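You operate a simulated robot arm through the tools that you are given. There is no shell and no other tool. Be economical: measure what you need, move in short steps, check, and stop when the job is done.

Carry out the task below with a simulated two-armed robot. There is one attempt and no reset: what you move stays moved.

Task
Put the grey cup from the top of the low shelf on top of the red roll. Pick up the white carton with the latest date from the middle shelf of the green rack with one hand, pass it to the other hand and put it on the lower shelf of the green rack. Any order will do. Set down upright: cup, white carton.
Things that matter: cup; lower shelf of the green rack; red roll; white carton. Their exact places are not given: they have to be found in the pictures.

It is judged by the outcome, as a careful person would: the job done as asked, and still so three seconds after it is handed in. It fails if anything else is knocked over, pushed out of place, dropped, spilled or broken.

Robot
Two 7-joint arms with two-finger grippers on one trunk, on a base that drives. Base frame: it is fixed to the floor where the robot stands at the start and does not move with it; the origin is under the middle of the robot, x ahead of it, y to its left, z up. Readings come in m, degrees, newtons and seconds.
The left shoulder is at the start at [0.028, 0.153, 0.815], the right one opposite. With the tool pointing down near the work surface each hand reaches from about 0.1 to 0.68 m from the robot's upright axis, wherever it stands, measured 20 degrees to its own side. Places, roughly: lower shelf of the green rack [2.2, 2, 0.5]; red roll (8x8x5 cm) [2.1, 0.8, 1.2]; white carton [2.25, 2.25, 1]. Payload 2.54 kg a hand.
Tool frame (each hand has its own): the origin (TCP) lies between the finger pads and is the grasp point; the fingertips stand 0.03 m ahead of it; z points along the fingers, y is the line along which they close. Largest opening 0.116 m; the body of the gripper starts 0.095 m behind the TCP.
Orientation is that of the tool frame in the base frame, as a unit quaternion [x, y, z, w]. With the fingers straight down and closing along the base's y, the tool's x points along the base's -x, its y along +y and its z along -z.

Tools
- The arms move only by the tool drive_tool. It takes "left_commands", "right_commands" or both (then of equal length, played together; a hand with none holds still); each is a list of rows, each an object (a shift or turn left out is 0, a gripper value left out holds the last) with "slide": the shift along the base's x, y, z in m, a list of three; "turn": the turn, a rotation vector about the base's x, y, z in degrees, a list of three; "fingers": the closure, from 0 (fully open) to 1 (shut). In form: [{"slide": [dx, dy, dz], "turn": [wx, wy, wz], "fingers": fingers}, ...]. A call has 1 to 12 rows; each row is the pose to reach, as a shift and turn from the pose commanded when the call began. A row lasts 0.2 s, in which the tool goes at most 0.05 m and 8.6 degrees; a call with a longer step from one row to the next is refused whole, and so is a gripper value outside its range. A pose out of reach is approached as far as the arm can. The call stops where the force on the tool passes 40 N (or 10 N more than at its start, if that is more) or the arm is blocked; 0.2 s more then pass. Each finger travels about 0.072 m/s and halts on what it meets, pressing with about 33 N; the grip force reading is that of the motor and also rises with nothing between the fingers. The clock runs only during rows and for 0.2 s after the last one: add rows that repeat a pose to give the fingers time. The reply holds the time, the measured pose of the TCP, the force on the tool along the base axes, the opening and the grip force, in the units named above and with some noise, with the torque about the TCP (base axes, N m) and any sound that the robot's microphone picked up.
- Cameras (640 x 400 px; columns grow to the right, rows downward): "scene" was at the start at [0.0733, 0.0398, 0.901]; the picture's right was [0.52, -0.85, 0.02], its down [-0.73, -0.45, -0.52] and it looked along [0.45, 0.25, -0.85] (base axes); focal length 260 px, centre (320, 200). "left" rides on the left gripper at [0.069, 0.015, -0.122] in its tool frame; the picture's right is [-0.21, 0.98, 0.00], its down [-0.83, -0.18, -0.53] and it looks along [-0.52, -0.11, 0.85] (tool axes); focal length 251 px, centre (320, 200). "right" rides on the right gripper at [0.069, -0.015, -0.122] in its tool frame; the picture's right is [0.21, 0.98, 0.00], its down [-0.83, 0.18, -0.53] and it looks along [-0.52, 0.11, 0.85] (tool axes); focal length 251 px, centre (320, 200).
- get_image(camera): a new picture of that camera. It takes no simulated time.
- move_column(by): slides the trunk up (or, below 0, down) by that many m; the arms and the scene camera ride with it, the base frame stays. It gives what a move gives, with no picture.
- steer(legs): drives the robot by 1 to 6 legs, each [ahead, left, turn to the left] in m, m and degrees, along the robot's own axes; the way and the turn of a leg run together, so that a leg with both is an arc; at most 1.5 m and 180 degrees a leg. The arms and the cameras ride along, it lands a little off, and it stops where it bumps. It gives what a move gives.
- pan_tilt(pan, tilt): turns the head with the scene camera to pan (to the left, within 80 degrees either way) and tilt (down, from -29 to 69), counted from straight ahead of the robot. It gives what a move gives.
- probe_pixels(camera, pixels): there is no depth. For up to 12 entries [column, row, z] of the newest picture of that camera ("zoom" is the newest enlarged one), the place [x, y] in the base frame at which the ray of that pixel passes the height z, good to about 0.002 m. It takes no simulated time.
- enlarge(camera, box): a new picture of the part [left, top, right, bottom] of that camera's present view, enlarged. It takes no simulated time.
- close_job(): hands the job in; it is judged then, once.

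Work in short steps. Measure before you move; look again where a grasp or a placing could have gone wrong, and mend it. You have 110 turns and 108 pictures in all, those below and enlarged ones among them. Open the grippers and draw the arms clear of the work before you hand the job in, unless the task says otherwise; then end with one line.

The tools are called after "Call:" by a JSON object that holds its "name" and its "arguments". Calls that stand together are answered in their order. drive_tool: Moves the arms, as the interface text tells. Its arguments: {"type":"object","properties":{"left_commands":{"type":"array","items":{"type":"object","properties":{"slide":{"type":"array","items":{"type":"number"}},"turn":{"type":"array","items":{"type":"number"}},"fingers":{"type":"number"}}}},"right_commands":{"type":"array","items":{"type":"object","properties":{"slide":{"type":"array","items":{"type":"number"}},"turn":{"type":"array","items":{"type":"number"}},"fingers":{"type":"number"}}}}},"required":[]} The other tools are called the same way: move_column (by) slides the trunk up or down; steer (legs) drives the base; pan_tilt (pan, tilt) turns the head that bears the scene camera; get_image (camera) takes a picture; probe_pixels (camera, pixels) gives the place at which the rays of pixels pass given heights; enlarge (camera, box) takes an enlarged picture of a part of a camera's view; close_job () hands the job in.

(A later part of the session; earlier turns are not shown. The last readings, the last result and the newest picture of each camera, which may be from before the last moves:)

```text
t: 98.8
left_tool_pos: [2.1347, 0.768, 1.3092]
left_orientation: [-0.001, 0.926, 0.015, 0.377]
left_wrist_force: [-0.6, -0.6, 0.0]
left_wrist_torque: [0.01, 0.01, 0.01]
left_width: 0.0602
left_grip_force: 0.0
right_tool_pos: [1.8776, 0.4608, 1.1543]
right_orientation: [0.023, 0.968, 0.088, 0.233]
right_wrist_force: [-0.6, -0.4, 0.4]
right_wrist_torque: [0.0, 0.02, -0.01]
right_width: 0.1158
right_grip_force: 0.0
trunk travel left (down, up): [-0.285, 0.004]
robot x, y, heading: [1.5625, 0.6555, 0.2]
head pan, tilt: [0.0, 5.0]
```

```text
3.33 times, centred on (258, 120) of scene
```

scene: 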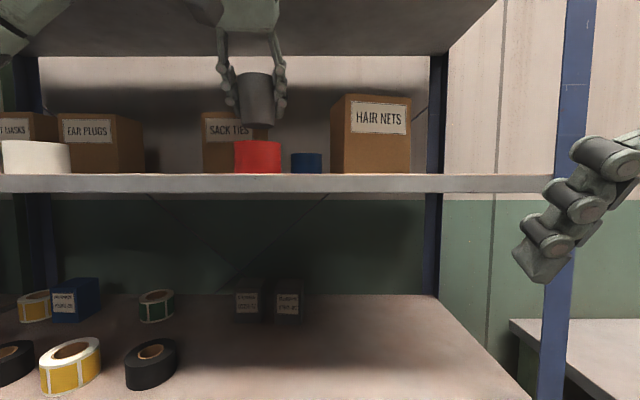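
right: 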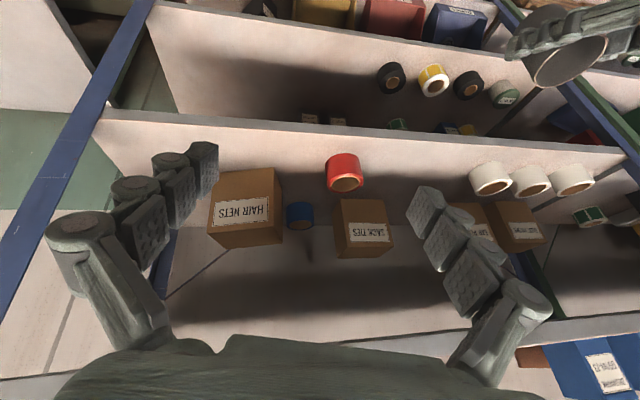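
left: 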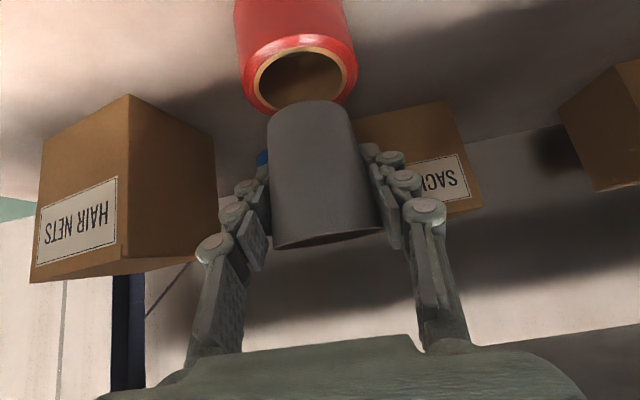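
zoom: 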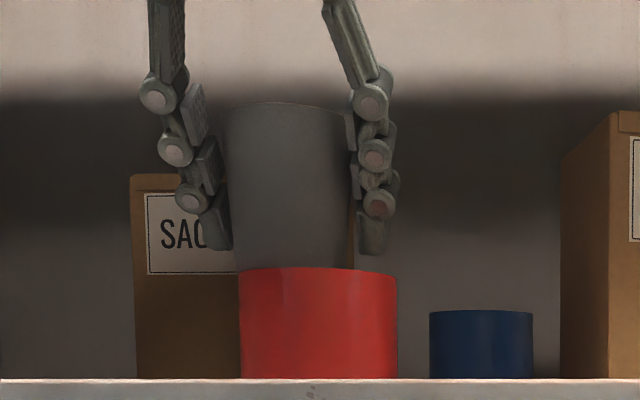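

Still upright. Open further and withdraw along the approach line.

Call:
{"name": "drive_tool", "arguments": {"left_commands": [{"fingers": 0.25}, {"fingers": 0.25}, {"slide": [-0.025, 0, 0.025]}, {"slide": [-0.055, 0, 0.055]}, {"slide": [-0.085, 0, 0.085]}, {"slide": [-0.12, 0.02, 0.09]}, {"slide": [-0.16, 0.05, 0.09]}, {"slide": [-0.2, 0.08, 0.09]}]}}

Call:
{"name": "enlarge", "arguments": {"camera": "scene", "box": [190, 60, 334, 180]}}

Call:
{"name": "get_image", "arguments": {"camera": "left"}}

```text
t: 100.6
left_tool_pos: [1.9315, 0.8479, 1.3983]
left_orientation: [0.0, 0.926, 0.014, 0.378]
left_wrist_force: [0.3, -0.2, 0.5]
left_wrist_torque: [-0.01, -0.02, -0.01]
left_width: 0.0876
left_grip_force: 0.2
right_tool_pos: [1.8758, 0.4611, 1.1546]
right_orientation: [0.021, 0.968, 0.088, 0.233]
right_wrist_force: [-0.7, 0.0, 0.0]
right_wrist_torque: [-0.03, -0.02, -0.02]
right_width: 0.1161
right_grip_force: 0.0
trunk travel left (down, up): [-0.285, 0.004]
robot x, y, heading: [1.5596, 0.6582, 0.0]
head pan, tilt: [0.0, 5.0]
```

```text
3.33 times, centred on (262, 120) of scene
```

zoom: 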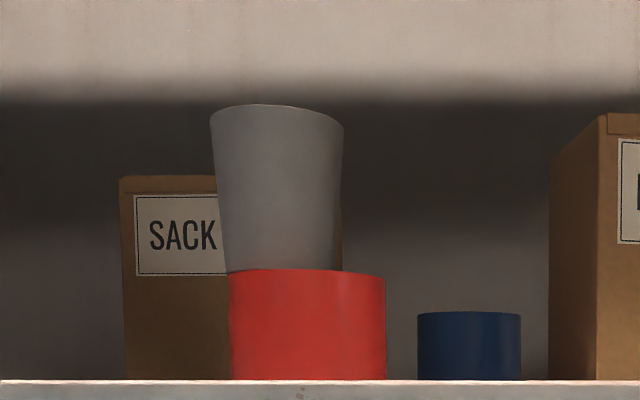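

```text
36 pictures are left
```

left: 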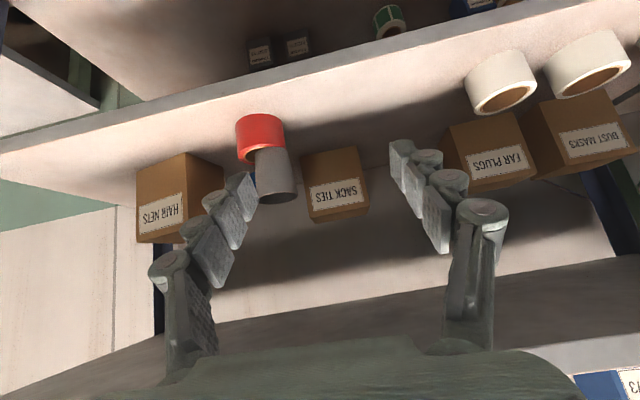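

The cup stands upright on the roll. Now back off and drive left to the green rack for the carton.

Call:
{"name": "steer", "arguments": {"legs": [[-0.3, 0, 0], [0, 1.2, 0]]}}

Call:
{"name": "pan_tilt", "arguments": {"pan": 5, "tilt": 15}}

Call:
{"name": "get_image", "arguments": {"camera": "scene"}}

```text
t: 114.1
left_tool_pos: [1.6298, 2.0541, 1.3977]
left_orientation: [-0.001, 0.926, 0.015, 0.377]
left_wrist_force: [0.6, 0.1, -0.4]
left_wrist_torque: [0.04, 0.03, 0.0]
left_width: 0.087
left_grip_force: 0.1
right_tool_pos: [1.5741, 1.6676, 1.1544]
right_orientation: [0.021, 0.968, 0.087, 0.233]
right_wrist_force: [0.3, -1.3, 0.1]
right_wrist_torque: [-0.02, 0.03, -0.01]
right_width: 0.1157
right_grip_force: 0.1
trunk travel left (down, up): [-0.285, 0.004]
robot x, y, heading: [1.2577, 1.8636, 0.4]
head pan, tilt: [0.0, 5.0]
```

```text
t: 114.8
left_tool_pos: [1.6289, 2.0527, 1.3986]
left_orientation: [-0.002, 0.926, 0.017, 0.377]
left_wrist_force: [-0.4, -0.1, -1.1]
left_wrist_torque: [0.0, -0.01, -0.01]
left_width: 0.087
left_grip_force: 0.1
right_tool_pos: [1.5737, 1.6686, 1.1544]
right_orientation: [0.022, 0.968, 0.088, 0.233]
right_wrist_force: [0.0, -0.1, 0.2]
right_wrist_torque: [0.01, -0.02, 0.01]
right_width: 0.1161
right_grip_force: 0.0
trunk travel left (down, up): [-0.285, 0.004]
robot x, y, heading: [1.2613, 1.8649, 0.2]
head pan, tilt: [5.0, 15.0]
```

```text
35 pictures are left
```

scene: 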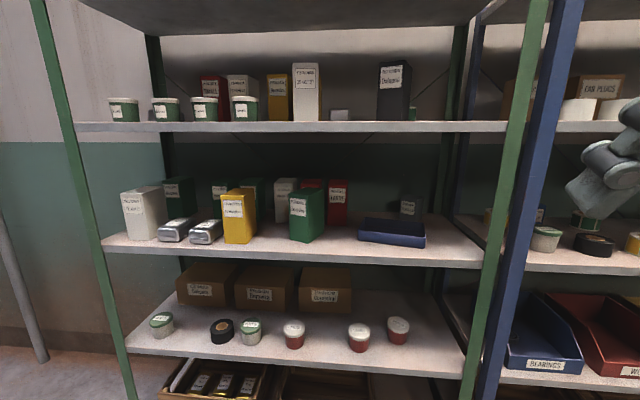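

Middle shelf shows white cartons at (143,213), (285,190), maybe (218,190). Zoom for dates.

Call:
{"name": "enlarge", "arguments": {"camera": "scene", "box": [112, 165, 240, 250]}}

Call:
{"name": "enlarge", "arguments": {"camera": "scene", "box": [220, 165, 348, 250]}}

```text
4.71 times, centred on (176, 208) of scene
```

zoom: 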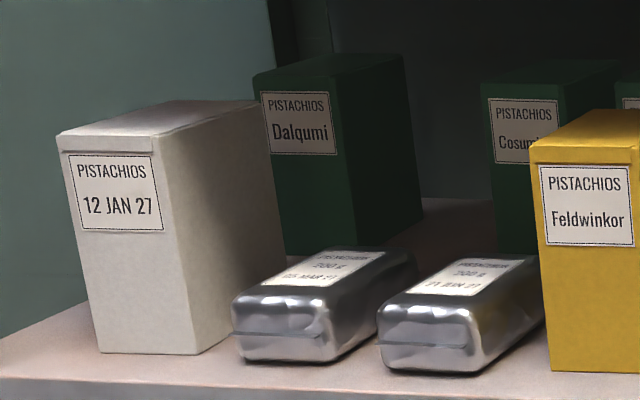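

```text
4.71 times, centred on (284, 208) of scene
```

zoom: 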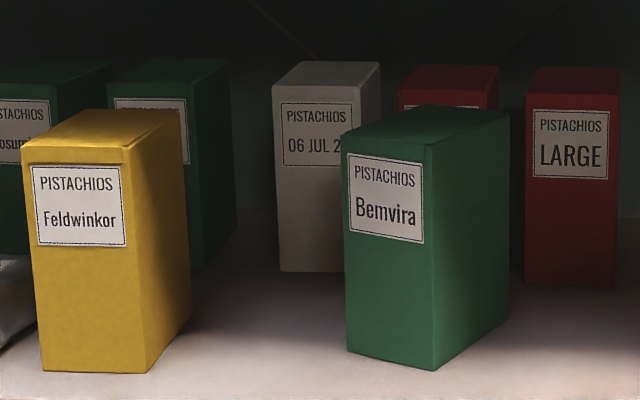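

A: "12 JAN 27"; B: "06 JUL 2?" year hidden by the green carton. Also a grey box at (408,205). Drive left a bit to read B's year.

Call:
{"name": "steer", "arguments": {"legs": [[0, 0.3, 0]]}}

Call:
{"name": "pan_tilt", "arguments": {"pan": -5, "tilt": 20}}

Call:
{"name": "get_image", "arguments": {"camera": "scene"}}

```text
t: 118.3
left_tool_pos: [1.6273, 2.3546, 1.3994]
left_orientation: [-0.003, 0.926, 0.016, 0.377]
left_wrist_force: [-0.2, -0.6, -0.1]
left_wrist_torque: [-0.03, 0.02, -0.03]
left_width: 0.0872
left_grip_force: 0.0
right_tool_pos: [1.5722, 1.9698, 1.1535]
right_orientation: [0.019, 0.968, 0.088, 0.232]
right_wrist_force: [0.3, 2.0, 0.8]
right_wrist_torque: [-0.05, 0.03, 0.01]
right_width: 0.1162
right_grip_force: 0.0
trunk travel left (down, up): [-0.285, 0.004]
robot x, y, heading: [1.2569, 2.1612, 0.6]
head pan, tilt: [5.0, 15.0]
```

```text
t: 119.0
left_tool_pos: [1.6259, 2.3555, 1.3985]
left_orientation: [-0.003, 0.926, 0.016, 0.378]
left_wrist_force: [0.2, -1.3, 0.0]
left_wrist_torque: [-0.02, 0.01, -0.01]
left_width: 0.0871
left_grip_force: 0.1
right_tool_pos: [1.5723, 1.9689, 1.1539]
right_orientation: [0.02, 0.968, 0.088, 0.232]
right_wrist_force: [-0.1, 0.2, 0.5]
right_wrist_torque: [0.0, 0.0, 0.01]
right_width: 0.1157
right_grip_force: 0.1
trunk travel left (down, up): [-0.285, 0.004]
robot x, y, heading: [1.2582, 2.1617, 0.5]
head pan, tilt: [-5.0, 20.0]
```

```text
32 pictures are left
```

scene: 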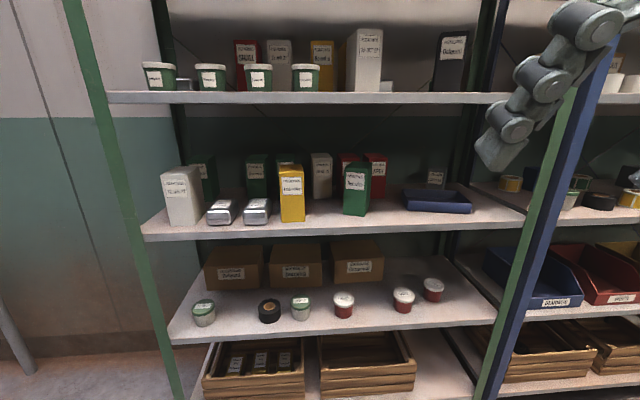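

B is now unobstructed at (321,175); read it, and the box at (436,178).

Call:
{"name": "enlarge", "arguments": {"camera": "scene", "box": [270, 145, 350, 205]}}

Call:
{"name": "enlarge", "arguments": {"camera": "scene", "box": [390, 155, 470, 215]}}

```text
6.67 times, centred on (310, 175) of scene
```

zoom: 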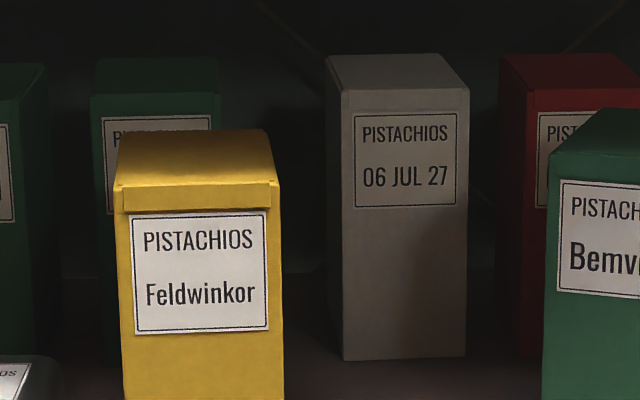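

```text
6.67 times, centred on (430, 185) of scene
```

zoom: 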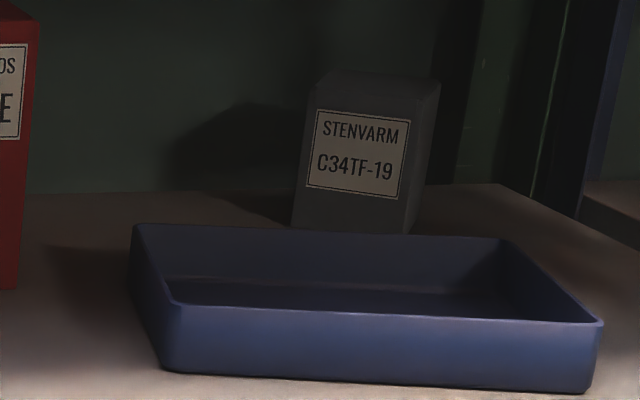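

B "06 JUL 27" is the latest: target at (321,178), back row between yellow and green. Probe geometry on the shelf (z≈0.87).

Call:
{"name": "probe_pixels", "arguments": {"camera": "scene", "pixels": [[313.6, 198.7, 0.87], [331.9, 198.5, 0.87], [281, 222, 0.87], [305, 220, 0.87], [343, 213.5, 0.87], [357, 216, 0.87], [369, 212, 0.87], [250, 233, 0.87], [400, 228, 0.87], [350, 329, 0.5], [350, 280, 0.5], [313.6, 198.7, 0.88]]}}

Call:
{"name": "enlarge", "arguments": {"camera": "scene", "box": [240, 140, 400, 240]}}

```text
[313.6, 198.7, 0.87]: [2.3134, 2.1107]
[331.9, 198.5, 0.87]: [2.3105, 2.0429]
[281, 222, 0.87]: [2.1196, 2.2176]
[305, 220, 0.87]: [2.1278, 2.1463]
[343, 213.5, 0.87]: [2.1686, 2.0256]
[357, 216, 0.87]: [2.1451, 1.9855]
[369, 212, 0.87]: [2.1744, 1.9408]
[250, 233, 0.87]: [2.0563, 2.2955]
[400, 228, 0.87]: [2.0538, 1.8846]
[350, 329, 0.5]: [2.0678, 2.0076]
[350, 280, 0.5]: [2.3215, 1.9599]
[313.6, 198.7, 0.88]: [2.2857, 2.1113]
```

```text
4.00 times, centred on (320, 190) of scene
```

zoom: 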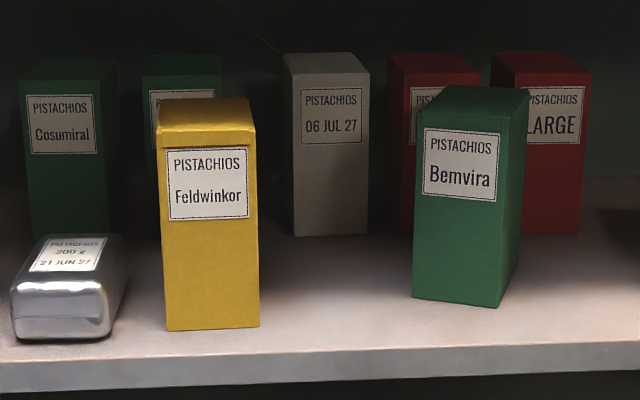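

B: front x≈2.31, y 2.043–2.111; corridor between yellow (y≥2.146) and green (y≤2.026) is ~12 cm. I need the tops: probe heights.

Call:
{"name": "probe_pixels", "arguments": {"camera": "scene", "pixels": [[322.5, 158, 1.0], [322.5, 158, 1.05], [291, 173, 1.0], [291, 173, 1.05], [355, 172, 1.0], [355, 172, 1.05], [322, 153, 1.05], [289, 164.5, 1.05], [362, 161, 1.05], [320, 105, 1.1], [320, 105, 1.17], [320, 92, 1.17]]}}

```text
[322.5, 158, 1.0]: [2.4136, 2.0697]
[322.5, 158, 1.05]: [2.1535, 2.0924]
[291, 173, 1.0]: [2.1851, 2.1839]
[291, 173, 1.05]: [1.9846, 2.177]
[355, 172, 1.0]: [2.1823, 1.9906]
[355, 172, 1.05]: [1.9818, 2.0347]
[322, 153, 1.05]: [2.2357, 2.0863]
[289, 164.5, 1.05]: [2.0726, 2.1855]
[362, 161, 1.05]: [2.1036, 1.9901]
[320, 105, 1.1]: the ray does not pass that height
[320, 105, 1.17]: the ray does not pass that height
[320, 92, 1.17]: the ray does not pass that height
```

B is ~0.068×0.11×0.15 m, top z≈1.02; shelf above has underside ≈1.19. Plan: left hand enters along a 20°-down line over the neighbours to TCP (2.35,2.077,0.995). Drive to a stance in front and bring the hand onto that line.

Call:
{"name": "steer", "arguments": {"legs": [[0, -0.28, -0.5], [0.33, 0, 0]]}}

Call:
{"name": "drive_tool", "arguments": {"left_commands": [{"slide": [-0.02, 0, -0.03], "turn": [0, -4, 0]}, {"slide": [-0.03, 0, -0.06], "turn": [0, -8, 0]}, {"slide": [-0.03, 0, -0.1], "turn": [0, -12, 0]}, {"slide": [-0.03, 0, -0.14], "turn": [0, -16, 0]}, {"slide": [-0.03, 0, -0.18], "turn": [0, -20, 0]}, {"slide": [-0.03, 0, -0.22], "turn": [0, -24, 0]}, {"slide": [-0.03, 0, -0.26], "turn": [0, -26, 0]}, {"slide": [-0.03, 0, -0.26], "turn": [0, -26, 0]}]}}

Call:
{"name": "get_image", "arguments": {"camera": "left"}}

Call:
{"name": "get_image", "arguments": {"camera": "scene"}}

```text
t: 124.1
left_tool_pos: [1.9623, 2.0706, 1.3987]
left_orientation: [0.001, 0.926, 0.015, 0.377]
left_wrist_force: [0.7, -0.3, 0.0]
left_wrist_torque: [-0.02, 0.01, 0.0]
left_width: 0.0869
left_grip_force: 0.0
right_tool_pos: [1.9039, 1.6848, 1.1536]
right_orientation: [0.024, 0.968, 0.088, 0.233]
right_wrist_force: [-0.3, 0.1, 0.5]
right_wrist_torque: [0.0, 0.03, 0.02]
right_width: 0.1161
right_grip_force: 0.1
trunk travel left (down, up): [-0.285, 0.004]
robot x, y, heading: [1.5869, 1.8838, 0.0]
head pan, tilt: [-5.0, 20.0]
```

```text
t: 125.9
left_tool_pos: [1.9486, 2.056, 1.21]
left_orientation: [-0.003, 0.817, 0.015, 0.576]
left_wrist_force: [0.2, -0.3, -0.5]
left_wrist_torque: [0.02, 0.01, -0.03]
left_width: 0.0871
left_grip_force: 0.0
left hand out of reach, approached as far as the arm can: row 6, 7, 8
right_tool_pos: [1.9022, 1.685, 1.1545]
right_orientation: [0.023, 0.968, 0.087, 0.233]
right_wrist_force: [-1.2, -0.7, -0.3]
right_wrist_torque: [-0.02, -0.03, 0.01]
right_width: 0.1161
right_grip_force: 0.1
trunk travel left (down, up): [-0.285, 0.004]
robot x, y, heading: [1.5896, 1.8831, -0.1]
head pan, tilt: [-5.0, 20.0]
```

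```text
28 pictures are left
```

left: 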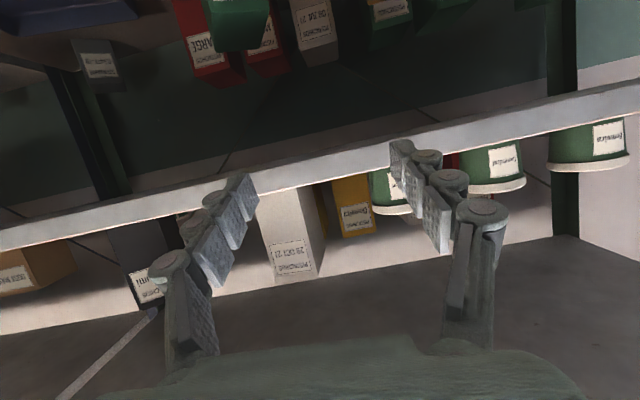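

```text
27 pictures are left
```

scene: 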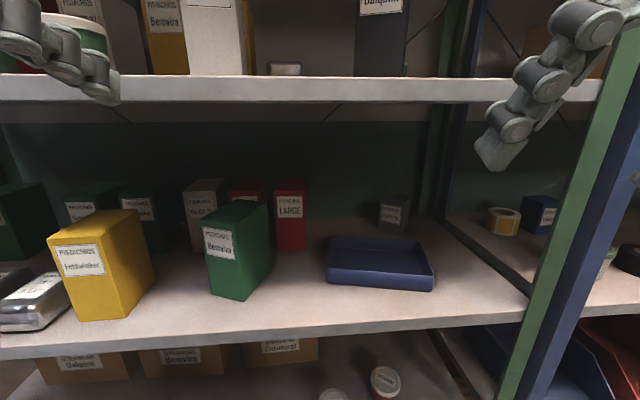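

The hand is too folded to lower by itself; lowering the trunk 7 cm puts it on the line (z≈1.14). Tool pitch is already 20° below level.

Call:
{"name": "move_column", "arguments": {"by": -0.07}}

Call:
{"name": "drive_tool", "arguments": {"left_commands": [{"slide": [0.0, 0.012, 0.0]}, {"slide": [0.0, 0.021, 0.0]}, {"slide": [0.0, 0.021, 0.0]}]}}

Call:
{"name": "get_image", "arguments": {"camera": "left"}}

```text
t: 127.0
left_tool_pos: [1.9486, 2.0572, 1.1399]
left_orientation: [-0.002, 0.818, 0.014, 0.575]
left_wrist_force: [0.3, -0.1, -0.8]
left_wrist_torque: [-0.02, 0.01, -0.02]
left_width: 0.0869
left_grip_force: 0.1
right_tool_pos: [1.9034, 1.685, 1.0846]
right_orientation: [0.025, 0.968, 0.087, 0.233]
right_wrist_force: [-0.1, 1.3, -0.7]
right_wrist_torque: [0.02, -0.01, 0.0]
right_width: 0.1159
right_grip_force: 0.1
trunk travel left (down, up): [-0.215, 0.074]
robot x, y, heading: [1.5843, 1.8838, -0.0]
head pan, tilt: [-5.0, 20.0]
```

```text
t: 127.8
left_tool_pos: [1.9491, 2.0769, 1.1424]
left_orientation: [-0.002, 0.818, 0.014, 0.575]
left_wrist_force: [0.8, 0.8, 0.2]
left_wrist_torque: [0.0, 0.01, 0.01]
left_width: 0.0871
left_grip_force: 0.0
right_tool_pos: [1.903, 1.6857, 1.0853]
right_orientation: [0.025, 0.968, 0.087, 0.234]
right_wrist_force: [0.1, -0.7, -0.5]
right_wrist_torque: [0.0, 0.03, -0.01]
right_width: 0.1156
right_grip_force: 0.1
trunk travel left (down, up): [-0.215, 0.074]
robot x, y, heading: [1.5831, 1.88, 0.0]
head pan, tilt: [-5.0, 20.0]
```

```text
26 pictures are left
```

left: 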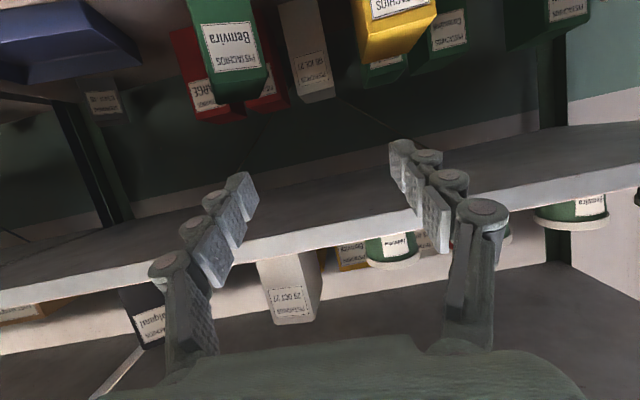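

B is at (312,70), near the approach vanishing point (320,43). Zoom and probe its top-front corners.

Call:
{"name": "enlarge", "arguments": {"camera": "left", "box": [232, 0, 392, 110]}}

Call:
{"name": "probe_pixels", "arguments": {"camera": "left", "pixels": [[298, 96, 1.019], [335, 88, 1.019], [300, 105, 1.019]]}}

```text
3.64 times, centred on (312, 55) of left
```

zoom: 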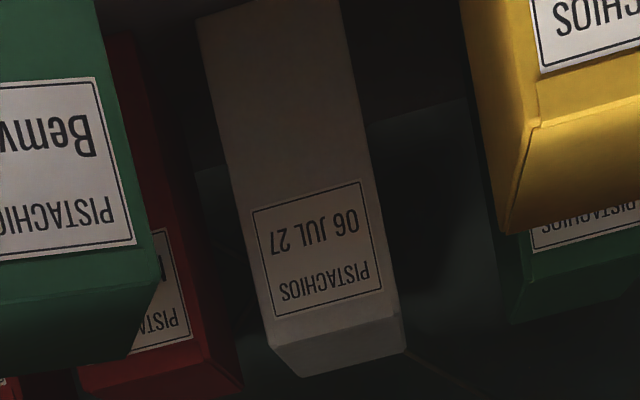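

```text
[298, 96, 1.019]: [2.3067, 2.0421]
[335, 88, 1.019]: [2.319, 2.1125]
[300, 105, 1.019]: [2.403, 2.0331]
```

Confirmed centre y 2.077, front x≈2.305. Advance along the 20° line in two stages.

Call:
{"name": "drive_tool", "arguments": {"left_commands": [{"slide": [0.045, 0, -0.0164]}, {"slide": [0.09, 0, -0.0328]}, {"slide": [0.135, 0, -0.0492]}, {"slide": [0.18, 0, -0.0657]}, {"slide": [0.225, 0, -0.0821]}, {"slide": [0.26, 0, -0.0949]}, {"slide": [0.26, 0, -0.0949]}]}}

Call:
{"name": "get_image", "arguments": {"camera": "left"}}

Call:
{"name": "get_image", "arguments": {"camera": "scene"}}

```text
t: 129.4
left_tool_pos: [2.206, 2.0771, 1.0445]
left_orientation: [-0.002, 0.817, 0.015, 0.576]
left_wrist_force: [0.7, 0.0, -0.1]
left_wrist_torque: [0.04, -0.02, 0.0]
left_width: 0.0871
left_grip_force: 0.1
left hand out of reach, approached as far as the arm can: row 1
right_tool_pos: [1.9035, 1.6858, 1.0843]
right_orientation: [0.025, 0.968, 0.087, 0.233]
right_wrist_force: [0.6, -0.6, -0.1]
right_wrist_torque: [0.0, 0.02, 0.0]
right_width: 0.1161
right_grip_force: 0.1
trunk travel left (down, up): [-0.215, 0.074]
robot x, y, heading: [1.5871, 1.884, -0.1]
head pan, tilt: [-5.0, 20.0]
```

```text
24 pictures are left
```

left: 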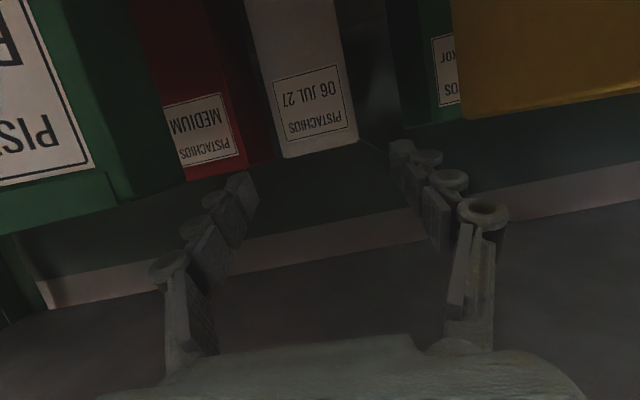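

```text
23 pictures are left
```

scene: 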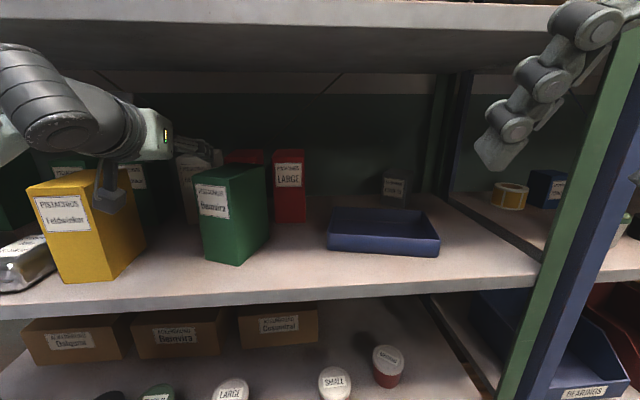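

B centred at column 320 with ≥3 cm gaps either side. Final advance, then close.

Call:
{"name": "drive_tool", "arguments": {"left_commands": [{"slide": [0.04, 0, -0.0146]}, {"slide": [0.08, 0, -0.0291]}, {"slide": [0.115, 0, -0.0419]}, {"slide": [0.14, 0, -0.051]}, {"slide": [0.14, 0, -0.051]}]}}

Call:
{"name": "get_image", "arguments": {"camera": "left"}}

```text
t: 130.6
left_tool_pos: [2.3478, 2.077, 0.9929]
left_orientation: [-0.002, 0.818, 0.014, 0.576]
left_wrist_force: [-0.3, -0.2, -0.1]
left_wrist_torque: [0.03, 0.0, 0.0]
left_width: 0.087
left_grip_force: 0.0
right_tool_pos: [1.9024, 1.6857, 1.0848]
right_orientation: [0.024, 0.968, 0.088, 0.234]
right_wrist_force: [0.8, 0.8, -0.5]
right_wrist_torque: [0.0, 0.0, 0.02]
right_width: 0.1162
right_grip_force: 0.0
trunk travel left (down, up): [-0.215, 0.074]
robot x, y, heading: [1.5874, 1.882, -0.1]
head pan, tilt: [-5.0, 20.0]
```

```text
22 pictures are left
```

left: 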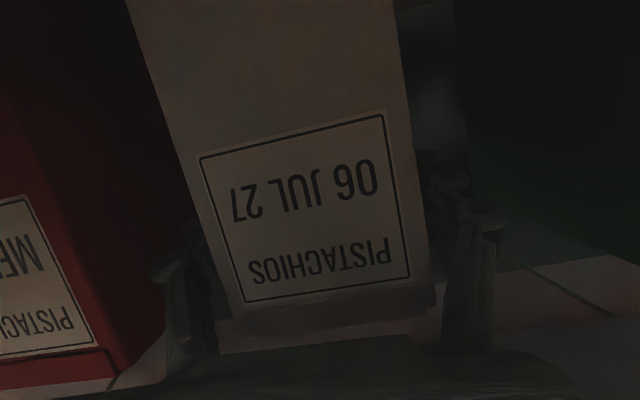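

B is between the fingers. Close the grip.

Call:
{"name": "drive_tool", "arguments": {"left_commands": [{"fingers": 0.65}, {"fingers": 0.65}, {"fingers": 0.65}, {"fingers": 0.65}]}}

Call:
{"name": "drive_tool", "arguments": {"left_commands": [{"slide": [0, 0, 0.01]}, {"slide": [0, 0.004, 0.02]}, {"slide": [0, 0.009, 0.03]}, {"slide": [0, 0.009, 0.03]}]}}

Call:
{"name": "get_image", "arguments": {"camera": "scene"}}

```text
t: 131.6
left_tool_pos: [2.3468, 2.0762, 0.9936]
left_orientation: [-0.003, 0.818, 0.015, 0.576]
left_wrist_force: [-0.1, 0.4, 0.5]
left_wrist_torque: [0.23, -0.02, 0.0]
left_width: 0.0672
left_grip_force: 33.2
right_tool_pos: [1.9029, 1.6849, 1.0849]
right_orientation: [0.024, 0.968, 0.088, 0.234]
right_wrist_force: [0.4, -0.5, -0.2]
right_wrist_torque: [0.0, 0.03, 0.01]
right_width: 0.1159
right_grip_force: 0.0
trunk travel left (down, up): [-0.215, 0.074]
robot x, y, heading: [1.5896, 1.8804, 0.0]
head pan, tilt: [-5.0, 20.0]
```

```text
t: 132.6
left_tool_pos: [2.3496, 2.0856, 1.022]
left_orientation: [-0.002, 0.818, 0.015, 0.575]
left_wrist_force: [0.7, 0.7, -2.2]
left_wrist_torque: [0.0, -0.06, 0.01]
left_width: 0.0671
left_grip_force: 32.5
right_tool_pos: [1.9029, 1.6861, 1.084]
right_orientation: [0.024, 0.968, 0.086, 0.234]
right_wrist_force: [0.4, -0.3, -0.2]
right_wrist_torque: [0.02, -0.03, -0.01]
right_width: 0.1163
right_grip_force: 0.2
trunk travel left (down, up): [-0.215, 0.074]
robot x, y, heading: [1.5883, 1.882, -0.3]
head pan, tilt: [-5.0, 20.0]
```

```text
21 pictures are left
```

scene: 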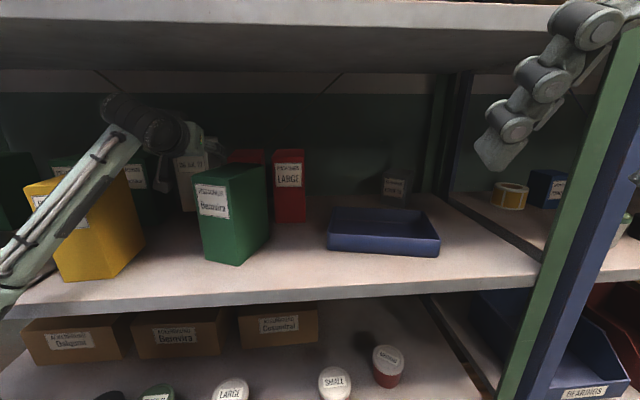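

Lifted 3 cm (≈2 N), clear. Pull straight out horizontally.

Call:
{"name": "drive_tool", "arguments": {"left_commands": [{"slide": [-0.03, 0, 0]}, {"slide": [-0.065, 0, 0.0]}, {"slide": [-0.105, 0, 0.0]}, {"slide": [-0.145, 0, 0.0]}, {"slide": [-0.185, 0, 0.0]}, {"slide": [-0.225, 0, 0.0]}, {"slide": [-0.26, 0, 0.0]}, {"slide": [-0.3, 0, 0.0]}]}}

Call:
{"name": "get_image", "arguments": {"camera": "scene"}}

```text
t: 134.4
left_tool_pos: [2.0833, 2.0814, 1.0547]
left_orientation: [-0.003, 0.818, 0.015, 0.575]
left_wrist_force: [0.6, -0.9, -2.0]
left_wrist_torque: [0.01, -0.06, -0.02]
left_width: 0.067
left_grip_force: 33.2
left hand out of reach, approached as far as the arm can: row 7, 8
right_tool_pos: [1.902, 1.6844, 1.0852]
right_orientation: [0.025, 0.968, 0.087, 0.234]
right_wrist_force: [-0.1, 0.4, -0.4]
right_wrist_torque: [-0.02, -0.03, -0.02]
right_width: 0.116
right_grip_force: 0.0
trunk travel left (down, up): [-0.215, 0.074]
robot x, y, heading: [1.5879, 1.8831, -0.0]
head pan, tilt: [-5.0, 20.0]
```

```text
20 pictures are left
```

scene: 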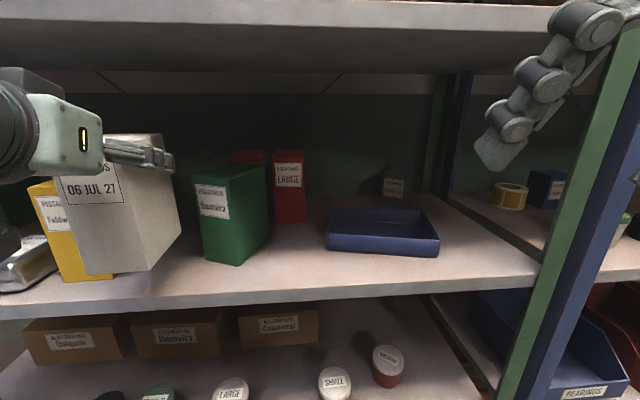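

Carton is out over the shelf front, bottom z≈0.93. Before leaving I probe free space on the lower shelf right of the last jar, then back off.

Call:
{"name": "probe_pixels", "arguments": {"camera": "scene", "pixels": [[388, 385, 0.505], [403, 375, 0.505], [480, 395, 0.505], [425, 300, 0.505], [440, 350, 0.505], [318, 345, 0.505]]}}

Call:
{"name": "steer", "arguments": {"legs": [[-0.36, 0, 0]]}}

Call:
{"name": "drive_tool", "arguments": {"right_commands": [{"slide": [0.0, -0.03, 0], "turn": [0, -8, 0]}, {"slide": [0.0, -0.06, 0], "turn": [0, -16, 0]}, {"slide": [0.0, -0.09, -0.0], "turn": [0, -24, 0]}, {"slide": [0.0, -0.12, -0.02], "turn": [0, -32, 0]}, {"slide": [0.02, -0.15, -0.04], "turn": [0, -40, 0]}, {"slide": [0.04, -0.15, -0.05], "turn": [0, -42, 0]}]}}

```text
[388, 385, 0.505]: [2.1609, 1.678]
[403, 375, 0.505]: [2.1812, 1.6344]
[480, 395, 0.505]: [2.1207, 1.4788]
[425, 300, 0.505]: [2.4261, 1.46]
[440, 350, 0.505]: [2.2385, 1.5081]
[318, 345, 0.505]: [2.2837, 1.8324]
```

```text
t: 136.7
left_tool_pos: [1.7212, 2.082, 1.0548]
left_orientation: [-0.003, 0.819, 0.015, 0.574]
left_wrist_force: [-0.1, 0.2, -2.3]
left_wrist_torque: [-0.01, -0.05, -0.03]
left_width: 0.0664
left_grip_force: 33.2
right_tool_pos: [1.54, 1.6861, 1.0849]
right_orientation: [0.023, 0.968, 0.088, 0.233]
right_wrist_force: [-0.3, 0.6, -0.9]
right_wrist_torque: [0.01, -0.04, 0.0]
right_width: 0.1161
right_grip_force: 0.1
trunk travel left (down, up): [-0.215, 0.074]
robot x, y, heading: [1.2256, 1.8799, 0.1]
head pan, tilt: [-5.0, 20.0]
```

```text
t: 138.1
left_tool_pos: [1.7213, 2.0805, 1.0545]
left_orientation: [-0.003, 0.819, 0.015, 0.574]
left_wrist_force: [-0.2, -0.5, -3.2]
left_wrist_torque: [0.01, -0.06, 0.0]
left_width: 0.0665
left_grip_force: 33.3
right_tool_pos: [1.5894, 1.5158, 1.0502]
right_orientation: [-0.012, 0.82, 0.091, 0.565]
right_wrist_force: [0.0, -0.5, 0.1]
right_wrist_torque: [0.0, -0.01, 0.02]
right_width: 0.1159
right_grip_force: 0.1
right hand out of reach, approached as far as the arm can: row 4, 5, 6
trunk travel left (down, up): [-0.215, 0.074]
robot x, y, heading: [1.2217, 1.8818, 0.4]
head pan, tilt: [-5.0, 20.0]
```

Free spot on the lower shelf near (2.12,1.555). First fix the right tool's roll (~8°), then yaw the hands to face each other.

Call:
{"name": "drive_tool", "arguments": {"right_commands": [{"slide": [0.03, 0, 0], "turn": [-7.7, -1.35, 2.9]}, {"slide": [0.07, 0, 0], "turn": [-7.7, -1.35, 2.9]}, {"slide": [0.11, 0, 0], "turn": [-7.7, -1.35, 2.9]}, {"slide": [0.13, 0, 0], "turn": [-7.7, -1.35, 2.9]}]}}

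Call:
{"name": "drive_tool", "arguments": {"left_commands": [{"turn": [0, 0, -8]}, {"turn": [0, 0, -16], "slide": [0, -0.02, 0]}, {"turn": [0, 0, -24], "slide": [0, -0.04, 0]}, {"turn": [0, 0, -32], "slide": [0, -0.06, 0]}, {"turn": [0, 0, -40], "slide": [0, -0.08, 0]}, {"turn": [0, 0, -48], "slide": [0, -0.1, 0]}, {"turn": [0, 0, -56], "slide": [0, -0.12, 0]}, {"turn": [0, 0, -64], "slide": [0, -0.14, 0]}, {"turn": [0, 0, -72], "slide": [0, -0.16, 0]}, {"turn": [0, 0, -80], "slide": [0, -0.18, 0]}, {"turn": [0, 0, -88], "slide": [0, -0.18, 0]}, {"turn": [0, 0, -91], "slide": [0, -0.18, 0]}], "right_commands": [{"turn": [0, 0, 8]}, {"turn": [0, 0, 16]}, {"turn": [0, 0, 24]}, {"turn": [0, 0, 32]}, {"turn": [0, 0, 40]}, {"turn": [0, 0, 48]}, {"turn": [0, 0, 56]}, {"turn": [0, 0, 64]}, {"turn": [0, 0, 72], "slide": [0, 0.02, 0]}, {"turn": [0, 0, 77], "slide": [0, 0.05, 0]}, {"turn": [0, 0, 77], "slide": [0, 0.08, 0]}, {"turn": [0, 0, 77], "slide": [0, 0.1, 0]}]}}

Call:
{"name": "pan_tilt", "arguments": {"pan": 0, "tilt": 30}}

Call:
{"name": "get_image", "arguments": {"camera": "scene"}}

```text
t: 139.1
left_tool_pos: [1.7217, 2.0823, 1.0541]
left_orientation: [-0.002, 0.819, 0.015, 0.574]
left_wrist_force: [0.0, 0.1, -1.7]
left_wrist_torque: [0.0, -0.06, 0.0]
left_width: 0.0661
left_grip_force: 32.9
right_tool_pos: [1.7175, 1.5162, 1.0504]
right_orientation: [-0.07, 0.817, 0.049, 0.57]
right_wrist_force: [-0.2, 0.2, 0.2]
right_wrist_torque: [0.01, -0.01, 0.01]
right_width: 0.116
right_grip_force: 0.0
trunk travel left (down, up): [-0.215, 0.074]
robot x, y, heading: [1.2233, 1.8781, 0.2]
head pan, tilt: [-5.0, 20.0]
```

```text
t: 141.9
left_tool_pos: [1.7204, 1.9017, 1.0551]
left_orientation: [0.582, 0.576, -0.399, 0.412]
left_wrist_force: [-0.4, 0.4, -2.1]
left_wrist_torque: [-0.01, -0.03, -0.01]
left_width: 0.0656
left_grip_force: 32.3
right_tool_pos: [1.5806, 1.6751, 1.0124]
right_orientation: [-0.292, 0.78, 0.297, 0.467]
right_wrist_force: [0.9, 0.5, -0.8]
right_wrist_torque: [0.04, -0.02, 0.0]
right_width: 0.1158
right_grip_force: 0.1
right hand out of reach, approached as far as the arm can: row 2, 3, 4, 5, 6, 7, 8, 9, 10, 11, 12
trunk travel left (down, up): [-0.215, 0.074]
robot x, y, heading: [1.2245, 1.8811, 0.2]
head pan, tilt: [-5.0, 20.0]
stopped in row 12 (right hand): the arm was blocked; the commanded pose is now the measured one
```

```text
t: 142.6
left_tool_pos: [1.7206, 1.903, 1.0547]
left_orientation: [0.583, 0.575, -0.4, 0.413]
left_wrist_force: [0.2, 0.1, -3.3]
left_wrist_torque: [-0.05, 0.02, 0.0]
left_width: 0.0658
left_grip_force: 32.9
right_tool_pos: [1.5792, 1.6745, 1.0127]
right_orientation: [-0.293, 0.78, 0.297, 0.467]
right_wrist_force: [0.5, 0.6, -0.3]
right_wrist_torque: [-0.03, 0.01, 0.01]
right_width: 0.116
right_grip_force: 0.0
trunk travel left (down, up): [-0.215, 0.074]
robot x, y, heading: [1.2246, 1.8844, -0.0]
head pan, tilt: [0.0, 30.0]
```

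```text
19 pictures are left
```

scene: 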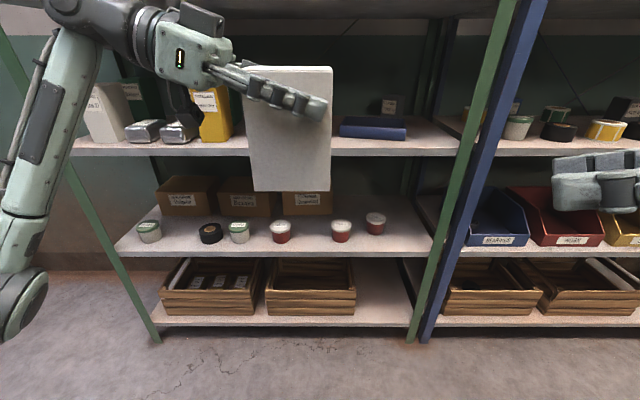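

Left hand is placed; the right stalled at yaw 53° with some roll. Move it nearer the centre and fix roll, then finish the yaw.

Call:
{"name": "drive_tool", "arguments": {"right_commands": [{"slide": [0.035, 0.0, 0.005], "turn": [-3.3, -4.4, 2.3]}, {"slide": [0.07, 0.0, 0.01], "turn": [-6.6, -8.8, 4.6]}, {"slide": [0.105, 0.02, 0.015], "turn": [-6.6, -8.8, 4.6]}, {"slide": [0.14, 0.05, 0.02], "turn": [-6.6, -8.8, 4.6]}, {"slide": [0.14, 0.065, 0.02], "turn": [-6.6, -8.8, 4.6]}, {"slide": [0.14, 0.065, 0.02], "turn": [-6.6, -8.8, 4.6]}]}}

Call:
{"name": "drive_tool", "arguments": {"right_commands": [{"turn": [0, 0, 8]}, {"turn": [0, 0, 16]}, {"turn": [0, 0, 24]}, {"turn": [0, 0, 32]}, {"turn": [0, 0, 37]}, {"turn": [0, 0, 37]}]}}

```text
t: 144.0
left_tool_pos: [1.7219, 1.9034, 1.055]
left_orientation: [0.583, 0.575, -0.4, 0.413]
left_wrist_force: [-0.2, 1.0, -3.5]
left_wrist_torque: [-0.08, 0.0, -0.04]
left_width: 0.0657
left_grip_force: 33.0
right_tool_pos: [1.6299, 1.7383, 1.015]
right_orientation: [-0.356, 0.755, 0.258, 0.487]
right_wrist_force: [0.6, -0.5, -0.6]
right_wrist_torque: [0.0, 0.02, 0.02]
right_width: 0.1161
right_grip_force: 0.1
right hand out of reach, approached as far as the arm can: row 1, 2, 3, 4, 5, 6
trunk travel left (down, up): [-0.215, 0.074]
robot x, y, heading: [1.2227, 1.8782, 0.1]
head pan, tilt: [0.0, 30.0]
```

```text
t: 145.4
left_tool_pos: [1.7208, 1.9032, 1.055]
left_orientation: [0.582, 0.575, -0.399, 0.413]
left_wrist_force: [0.0, -0.3, -2.3]
left_wrist_torque: [-0.03, 0.0, 0.01]
left_width: 0.0659
left_grip_force: 32.2
right_tool_pos: [1.6306, 1.7387, 1.0144]
right_orientation: [-0.355, 0.755, 0.257, 0.487]
right_wrist_force: [0.2, -0.4, 0.6]
right_wrist_torque: [-0.04, 0.03, 0.01]
right_width: 0.116
right_grip_force: 0.1
right hand out of reach, approached as far as the arm can: row 1, 2, 3, 4, 5, 6
trunk travel left (down, up): [-0.215, 0.074]
robot x, y, heading: [1.2242, 1.8806, 0.2]
head pan, tilt: [0.0, 30.0]
```

The right arm is at a joint limit at yaw 53° (roll now fine). Instead I turn the left hand (with carton) another −37° so the hands oppose each other.

Call:
{"name": "drive_tool", "arguments": {"left_commands": [{"turn": [0, 0, -8]}, {"turn": [0, 0, -16]}, {"turn": [0, 0, -24]}, {"turn": [0, 0, -32]}, {"turn": [0, 0, -37.5]}, {"turn": [0, 0, -37.5]}]}}

Call:
{"name": "get_image", "arguments": {"camera": "scene"}}

```text
t: 146.8
left_tool_pos: [1.7209, 1.9027, 1.0565]
left_orientation: [0.736, 0.357, -0.511, 0.263]
left_wrist_force: [0.2, -0.9, -2.3]
left_wrist_torque: [-0.05, 0.02, 0.0]
left_width: 0.066
left_grip_force: 33.1
right_tool_pos: [1.6307, 1.7382, 1.0141]
right_orientation: [-0.356, 0.755, 0.257, 0.486]
right_wrist_force: [0.6, -0.4, -1.0]
right_wrist_torque: [0.0, -0.01, 0.02]
right_width: 0.1159
right_grip_force: 0.0
trunk travel left (down, up): [-0.215, 0.074]
robot x, y, heading: [1.2281, 1.8796, 0.2]
head pan, tilt: [0.0, 30.0]
```

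```text
18 pictures are left
```

scene: 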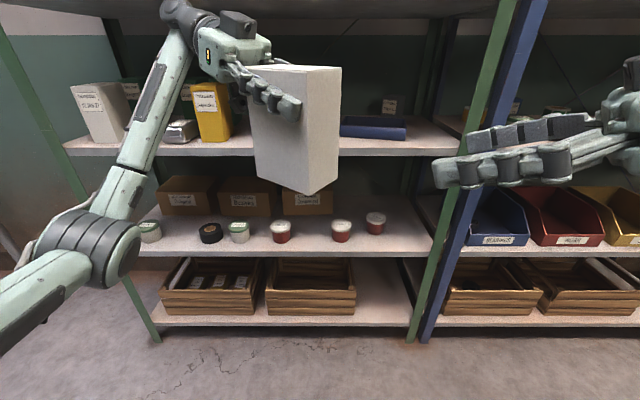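

Hands now oppose (left yaw −127°, right +53°). I undo the right arm's unreached commanded yaw (−37°) to resync the command with the measured pose.

Call:
{"name": "drive_tool", "arguments": {"right_commands": [{"turn": [0, 0, -8]}, {"turn": [0, 0, -8]}]}}

```text
t: 147.4
left_tool_pos: [1.7209, 1.9025, 1.0563]
left_orientation: [0.737, 0.357, -0.511, 0.262]
left_wrist_force: [-0.4, 0.2, -1.3]
left_wrist_torque: [-0.05, 0.04, 0.02]
left_width: 0.0659
left_grip_force: 32.8
right_tool_pos: [1.6454, 1.7321, 1.0275]
right_orientation: [-0.302, 0.778, 0.223, 0.504]
right_wrist_force: [0.1, -0.5, -0.2]
right_wrist_torque: [0.0, -0.03, 0.02]
right_width: 0.1162
right_grip_force: 0.0
right hand out of reach, approached as far as the arm can: row 1, 2
trunk travel left (down, up): [-0.215, 0.074]
robot x, y, heading: [1.2232, 1.8817, 0.1]
head pan, tilt: [0.0, 30.0]
```

Right yaw is now 45° and reach improves. Turn right −8° more and left −16° so both align at 37°/−143°, then read.

Call:
{"name": "drive_tool", "arguments": {"right_commands": [{"turn": [0, 0, -8]}, {"turn": [0, 0, -8]}, {"turn": [0, 0, -8]}], "left_commands": [{"turn": [0, 0, -8]}, {"turn": [0, 0, -16]}, {"turn": [0, 0, -16]}]}}

```text
t: 148.2
left_tool_pos: [1.7208, 1.9027, 1.0551]
left_orientation: [0.778, 0.252, -0.543, 0.19]
left_wrist_force: [-0.6, -0.1, -2.4]
left_wrist_torque: [-0.01, 0.0, -0.02]
left_width: 0.0654
left_grip_force: 32.6
right_tool_pos: [1.6615, 1.7258, 1.042]
right_orientation: [-0.247, 0.798, 0.187, 0.518]
right_wrist_force: [0.2, -0.7, -0.1]
right_wrist_torque: [0.01, -0.03, -0.01]
right_width: 0.1158
right_grip_force: 0.1
right hand out of reach, approached as far as the arm can: row 1, 2, 3
trunk travel left (down, up): [-0.215, 0.074]
robot x, y, heading: [1.2246, 1.8854, 0.3]
head pan, tilt: [0.0, 30.0]
```

Aligned (37° / −143°). I keep the right hand still and bring the carton to it with the left: first the standoff at (1.788,1.8205,1.117).

Call:
{"name": "drive_tool", "arguments": {"left_commands": [{"slide": [0.025, -0.03, 0.02]}, {"slide": [0.05, -0.055, 0.04]}, {"slide": [0.067, -0.082, 0.062]}, {"slide": [0.067, -0.082, 0.062]}]}}

Call:
{"name": "get_image", "arguments": {"camera": "scene"}}

Call:
{"name": "get_image", "arguments": {"camera": "right"}}

```text
t: 149.2
left_tool_pos: [1.7455, 1.8719, 1.0753]
left_orientation: [0.779, 0.252, -0.543, 0.189]
left_wrist_force: [-0.3, 0.2, -2.6]
left_wrist_torque: [-0.04, 0.01, -0.04]
left_width: 0.0653
left_grip_force: 33.2
left hand out of reach, approached as far as the arm can: row 2, 3, 4
right_tool_pos: [1.6618, 1.7266, 1.0416]
right_orientation: [-0.247, 0.798, 0.187, 0.518]
right_wrist_force: [-0.5, 1.0, -0.4]
right_wrist_torque: [0.03, 0.01, -0.01]
right_width: 0.1159
right_grip_force: 0.0
trunk travel left (down, up): [-0.215, 0.074]
robot x, y, heading: [1.2246, 1.8829, 0.0]
head pan, tilt: [0.0, 30.0]
```

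```text
17 pictures are left
```

scene: 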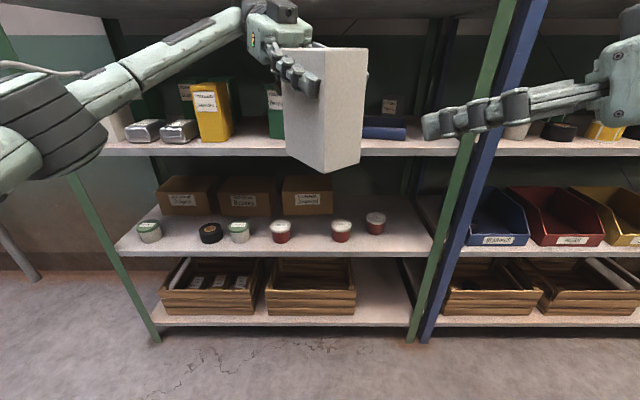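

```text
16 pictures are left
```

right: 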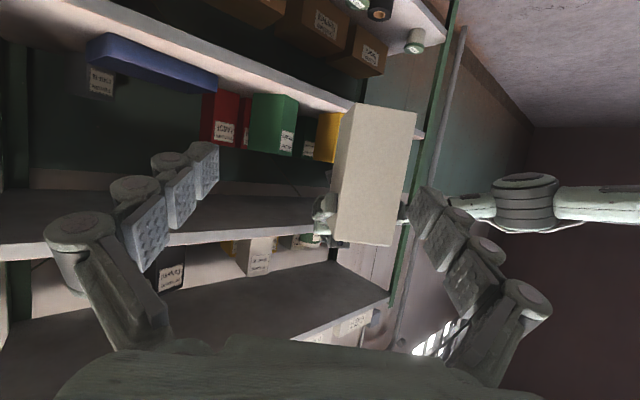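

The opposed arrangement runs out of reach. New plan: both hands face forward; left holds the carton's top pitched down, right comes from lower front to grip the carton's bottom part. First yaw both hands back.

Call:
{"name": "drive_tool", "arguments": {"left_commands": [{"turn": [0, 0, 8]}, {"turn": [0, 0, 16]}, {"turn": [0, 0, 24]}, {"turn": [0, 0, 32]}, {"turn": [0, 0, 40]}, {"turn": [0, 0, 48]}, {"turn": [0, 0, 56]}, {"turn": [0, 0, 64]}, {"turn": [0, 0, 72]}, {"turn": [0, 0, 80]}, {"turn": [0, 0, 88]}, {"turn": [0, 0, 96]}], "right_commands": [{"slide": [-0.02, -0.03, 0], "turn": [0, 0, -8]}, {"slide": [-0.04, -0.06, 0], "turn": [0, 0, -16]}, {"slide": [-0.06, -0.09, 0], "turn": [0, 0, -24]}, {"slide": [-0.06, -0.12, 0], "turn": [0, 0, -32]}, {"slide": [-0.06, -0.15, 0], "turn": [0, 0, -37]}, {"slide": [-0.06, -0.15, 0], "turn": [0, 0, -37]}, {"slide": [-0.06, -0.15, 0], "turn": [0, 0, -37]}, {"slide": [-0.06, -0.15, 0], "turn": [0, 0, -37]}, {"slide": [-0.06, -0.15, 0], "turn": [0, 0, -37]}, {"slide": [-0.06, -0.15, 0], "turn": [0, 0, -37]}, {"slide": [-0.06, -0.15, 0], "turn": [0, 0, -37]}, {"slide": [-0.06, -0.15, 0], "turn": [0, 0, -37]}]}}

Call:
{"name": "drive_tool", "arguments": {"left_commands": [{"turn": [0, 0, 8]}, {"turn": [0, 0, 16]}, {"turn": [0, 0, 24]}, {"turn": [0, 0, 32]}, {"turn": [0, 0, 40]}, {"turn": [0, 0, 46.5]}, {"turn": [0, 0, 46.5]}]}}

```text
t: 151.8
left_tool_pos: [1.7482, 1.8732, 1.0756]
left_orientation: [0.334, 0.748, -0.222, 0.529]
left_wrist_force: [-0.2, -0.3, -2.8]
left_wrist_torque: [-0.02, -0.05, -0.02]
left_width: 0.0656
left_grip_force: 33.1
right_tool_pos: [1.6239, 1.5509, 1.0838]
right_orientation: [0.019, 0.835, 0.013, 0.55]
right_wrist_force: [-1.1, -0.9, 0.9]
right_wrist_torque: [-0.02, -0.02, 0.01]
right_width: 0.116
right_grip_force: 0.0
right hand out of reach, approached as far as the arm can: row 1, 2, 3, 4, 5, 6, 7, 8, 9, 10, 11, 12
trunk travel left (down, up): [-0.215, 0.074]
robot x, y, heading: [1.2266, 1.8808, 0.1]
head pan, tilt: [0.0, 30.0]
```

```text
t: 153.4
left_tool_pos: [1.749, 1.8726, 1.0758]
left_orientation: [0.012, 0.818, 0.005, 0.575]
left_wrist_force: [-0.4, -0.1, -2.8]
left_wrist_torque: [0.02, -0.04, 0.04]
left_width: 0.0653
left_grip_force: 32.9
right_tool_pos: [1.6242, 1.5509, 1.0838]
right_orientation: [0.018, 0.835, 0.014, 0.55]
right_wrist_force: [-0.4, -0.8, -0.3]
right_wrist_torque: [0.02, -0.01, 0.01]
right_width: 0.1162
right_grip_force: 0.1
trunk travel left (down, up): [-0.215, 0.074]
robot x, y, heading: [1.2245, 1.8797, -0.4]
head pan, tilt: [0.0, 30.0]
```

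Right is straight again. Now pitch the left (carton) 30° and move it forward to (1.85,1.875,1.10); bring the right to a standoff below/behind at (1.672,1.875,1.054) with 10° pitch.

Call:
{"name": "drive_tool", "arguments": {"left_commands": [{"slide": [0.02, 0, 0.005], "turn": [0, 6, 0]}, {"slide": [0.04, 0, 0.01], "turn": [0, 12, 0]}, {"slide": [0.06, 0, 0.015], "turn": [0, 18, 0]}, {"slide": [0.08, 0, 0.02], "turn": [0, 24, 0]}, {"slide": [0.1, 0.002, 0.025], "turn": [0, 30, 0]}, {"slide": [0.1, 0.002, 0.025], "turn": [0, 30, 0]}, {"slide": [0.1, 0.002, 0.025], "turn": [0, 30, 0]}, {"slide": [0.1, 0.002, 0.025], "turn": [0, 30, 0]}, {"slide": [0.1, 0.002, 0.025], "turn": [0, 30, 0]}], "right_commands": [{"slide": [0.01, 0, 0], "turn": [0, -3, 0]}, {"slide": [0.02, 0.04, 0], "turn": [0, -6, 0]}, {"slide": [0.03, 0.08, 0], "turn": [0, -9, 0]}, {"slide": [0.04, 0.12, -0.01], "turn": [0, -13, 0]}, {"slide": [0.048, 0.16, -0.02], "turn": [0, -13, 0]}, {"slide": [0.048, 0.2, -0.03], "turn": [0, -13, 0]}, {"slide": [0.048, 0.24, -0.03], "turn": [0, -13, 0]}, {"slide": [0.048, 0.28, -0.03], "turn": [0, -13, 0]}, {"slide": [0.048, 0.324, -0.03], "turn": [0, -13, 0]}]}}

Call:
{"name": "get_image", "arguments": {"camera": "scene"}}

```text
t: 155.4
left_tool_pos: [1.8484, 1.8779, 1.1012]
left_orientation: [0.013, 0.939, 0.001, 0.343]
left_wrist_force: [0.6, -0.2, -2.9]
left_wrist_torque: [0.01, -0.07, -0.02]
left_width: 0.0654
left_grip_force: 32.8
right_tool_pos: [1.6737, 1.8766, 1.0524]
right_orientation: [0.016, 0.767, 0.016, 0.641]
right_wrist_force: [0.3, -0.2, 0.5]
right_wrist_torque: [0.0, -0.03, 0.03]
right_width: 0.1162
right_grip_force: 0.0
right hand out of reach, approached as far as the arm can: row 1, 2, 3, 4, 5, 6, 7, 8
trunk travel left (down, up): [-0.215, 0.074]
robot x, y, heading: [1.2237, 1.88, 0.3]
head pan, tilt: [0.0, 30.0]
```

```text
15 pictures are left
```

scene: 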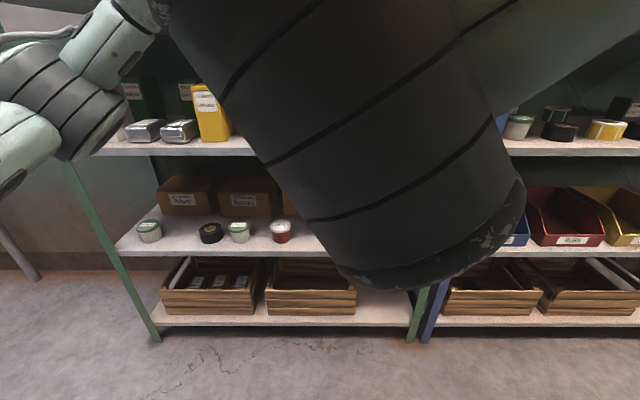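

Both poses reached (left 50° down, right 10° down, same y). Check through the right camera.

Call:
{"name": "get_image", "arguments": {"camera": "right"}}

```text
14 pictures are left
```

right: 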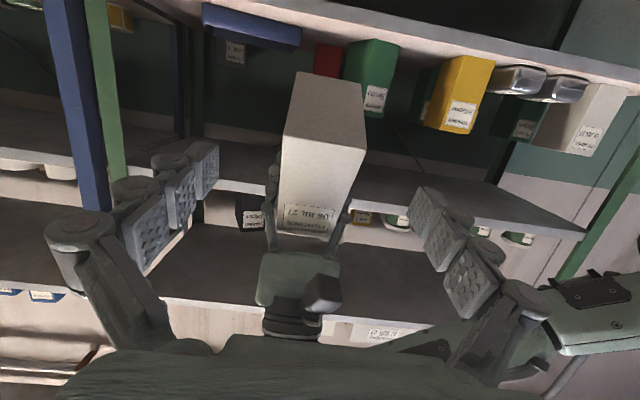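

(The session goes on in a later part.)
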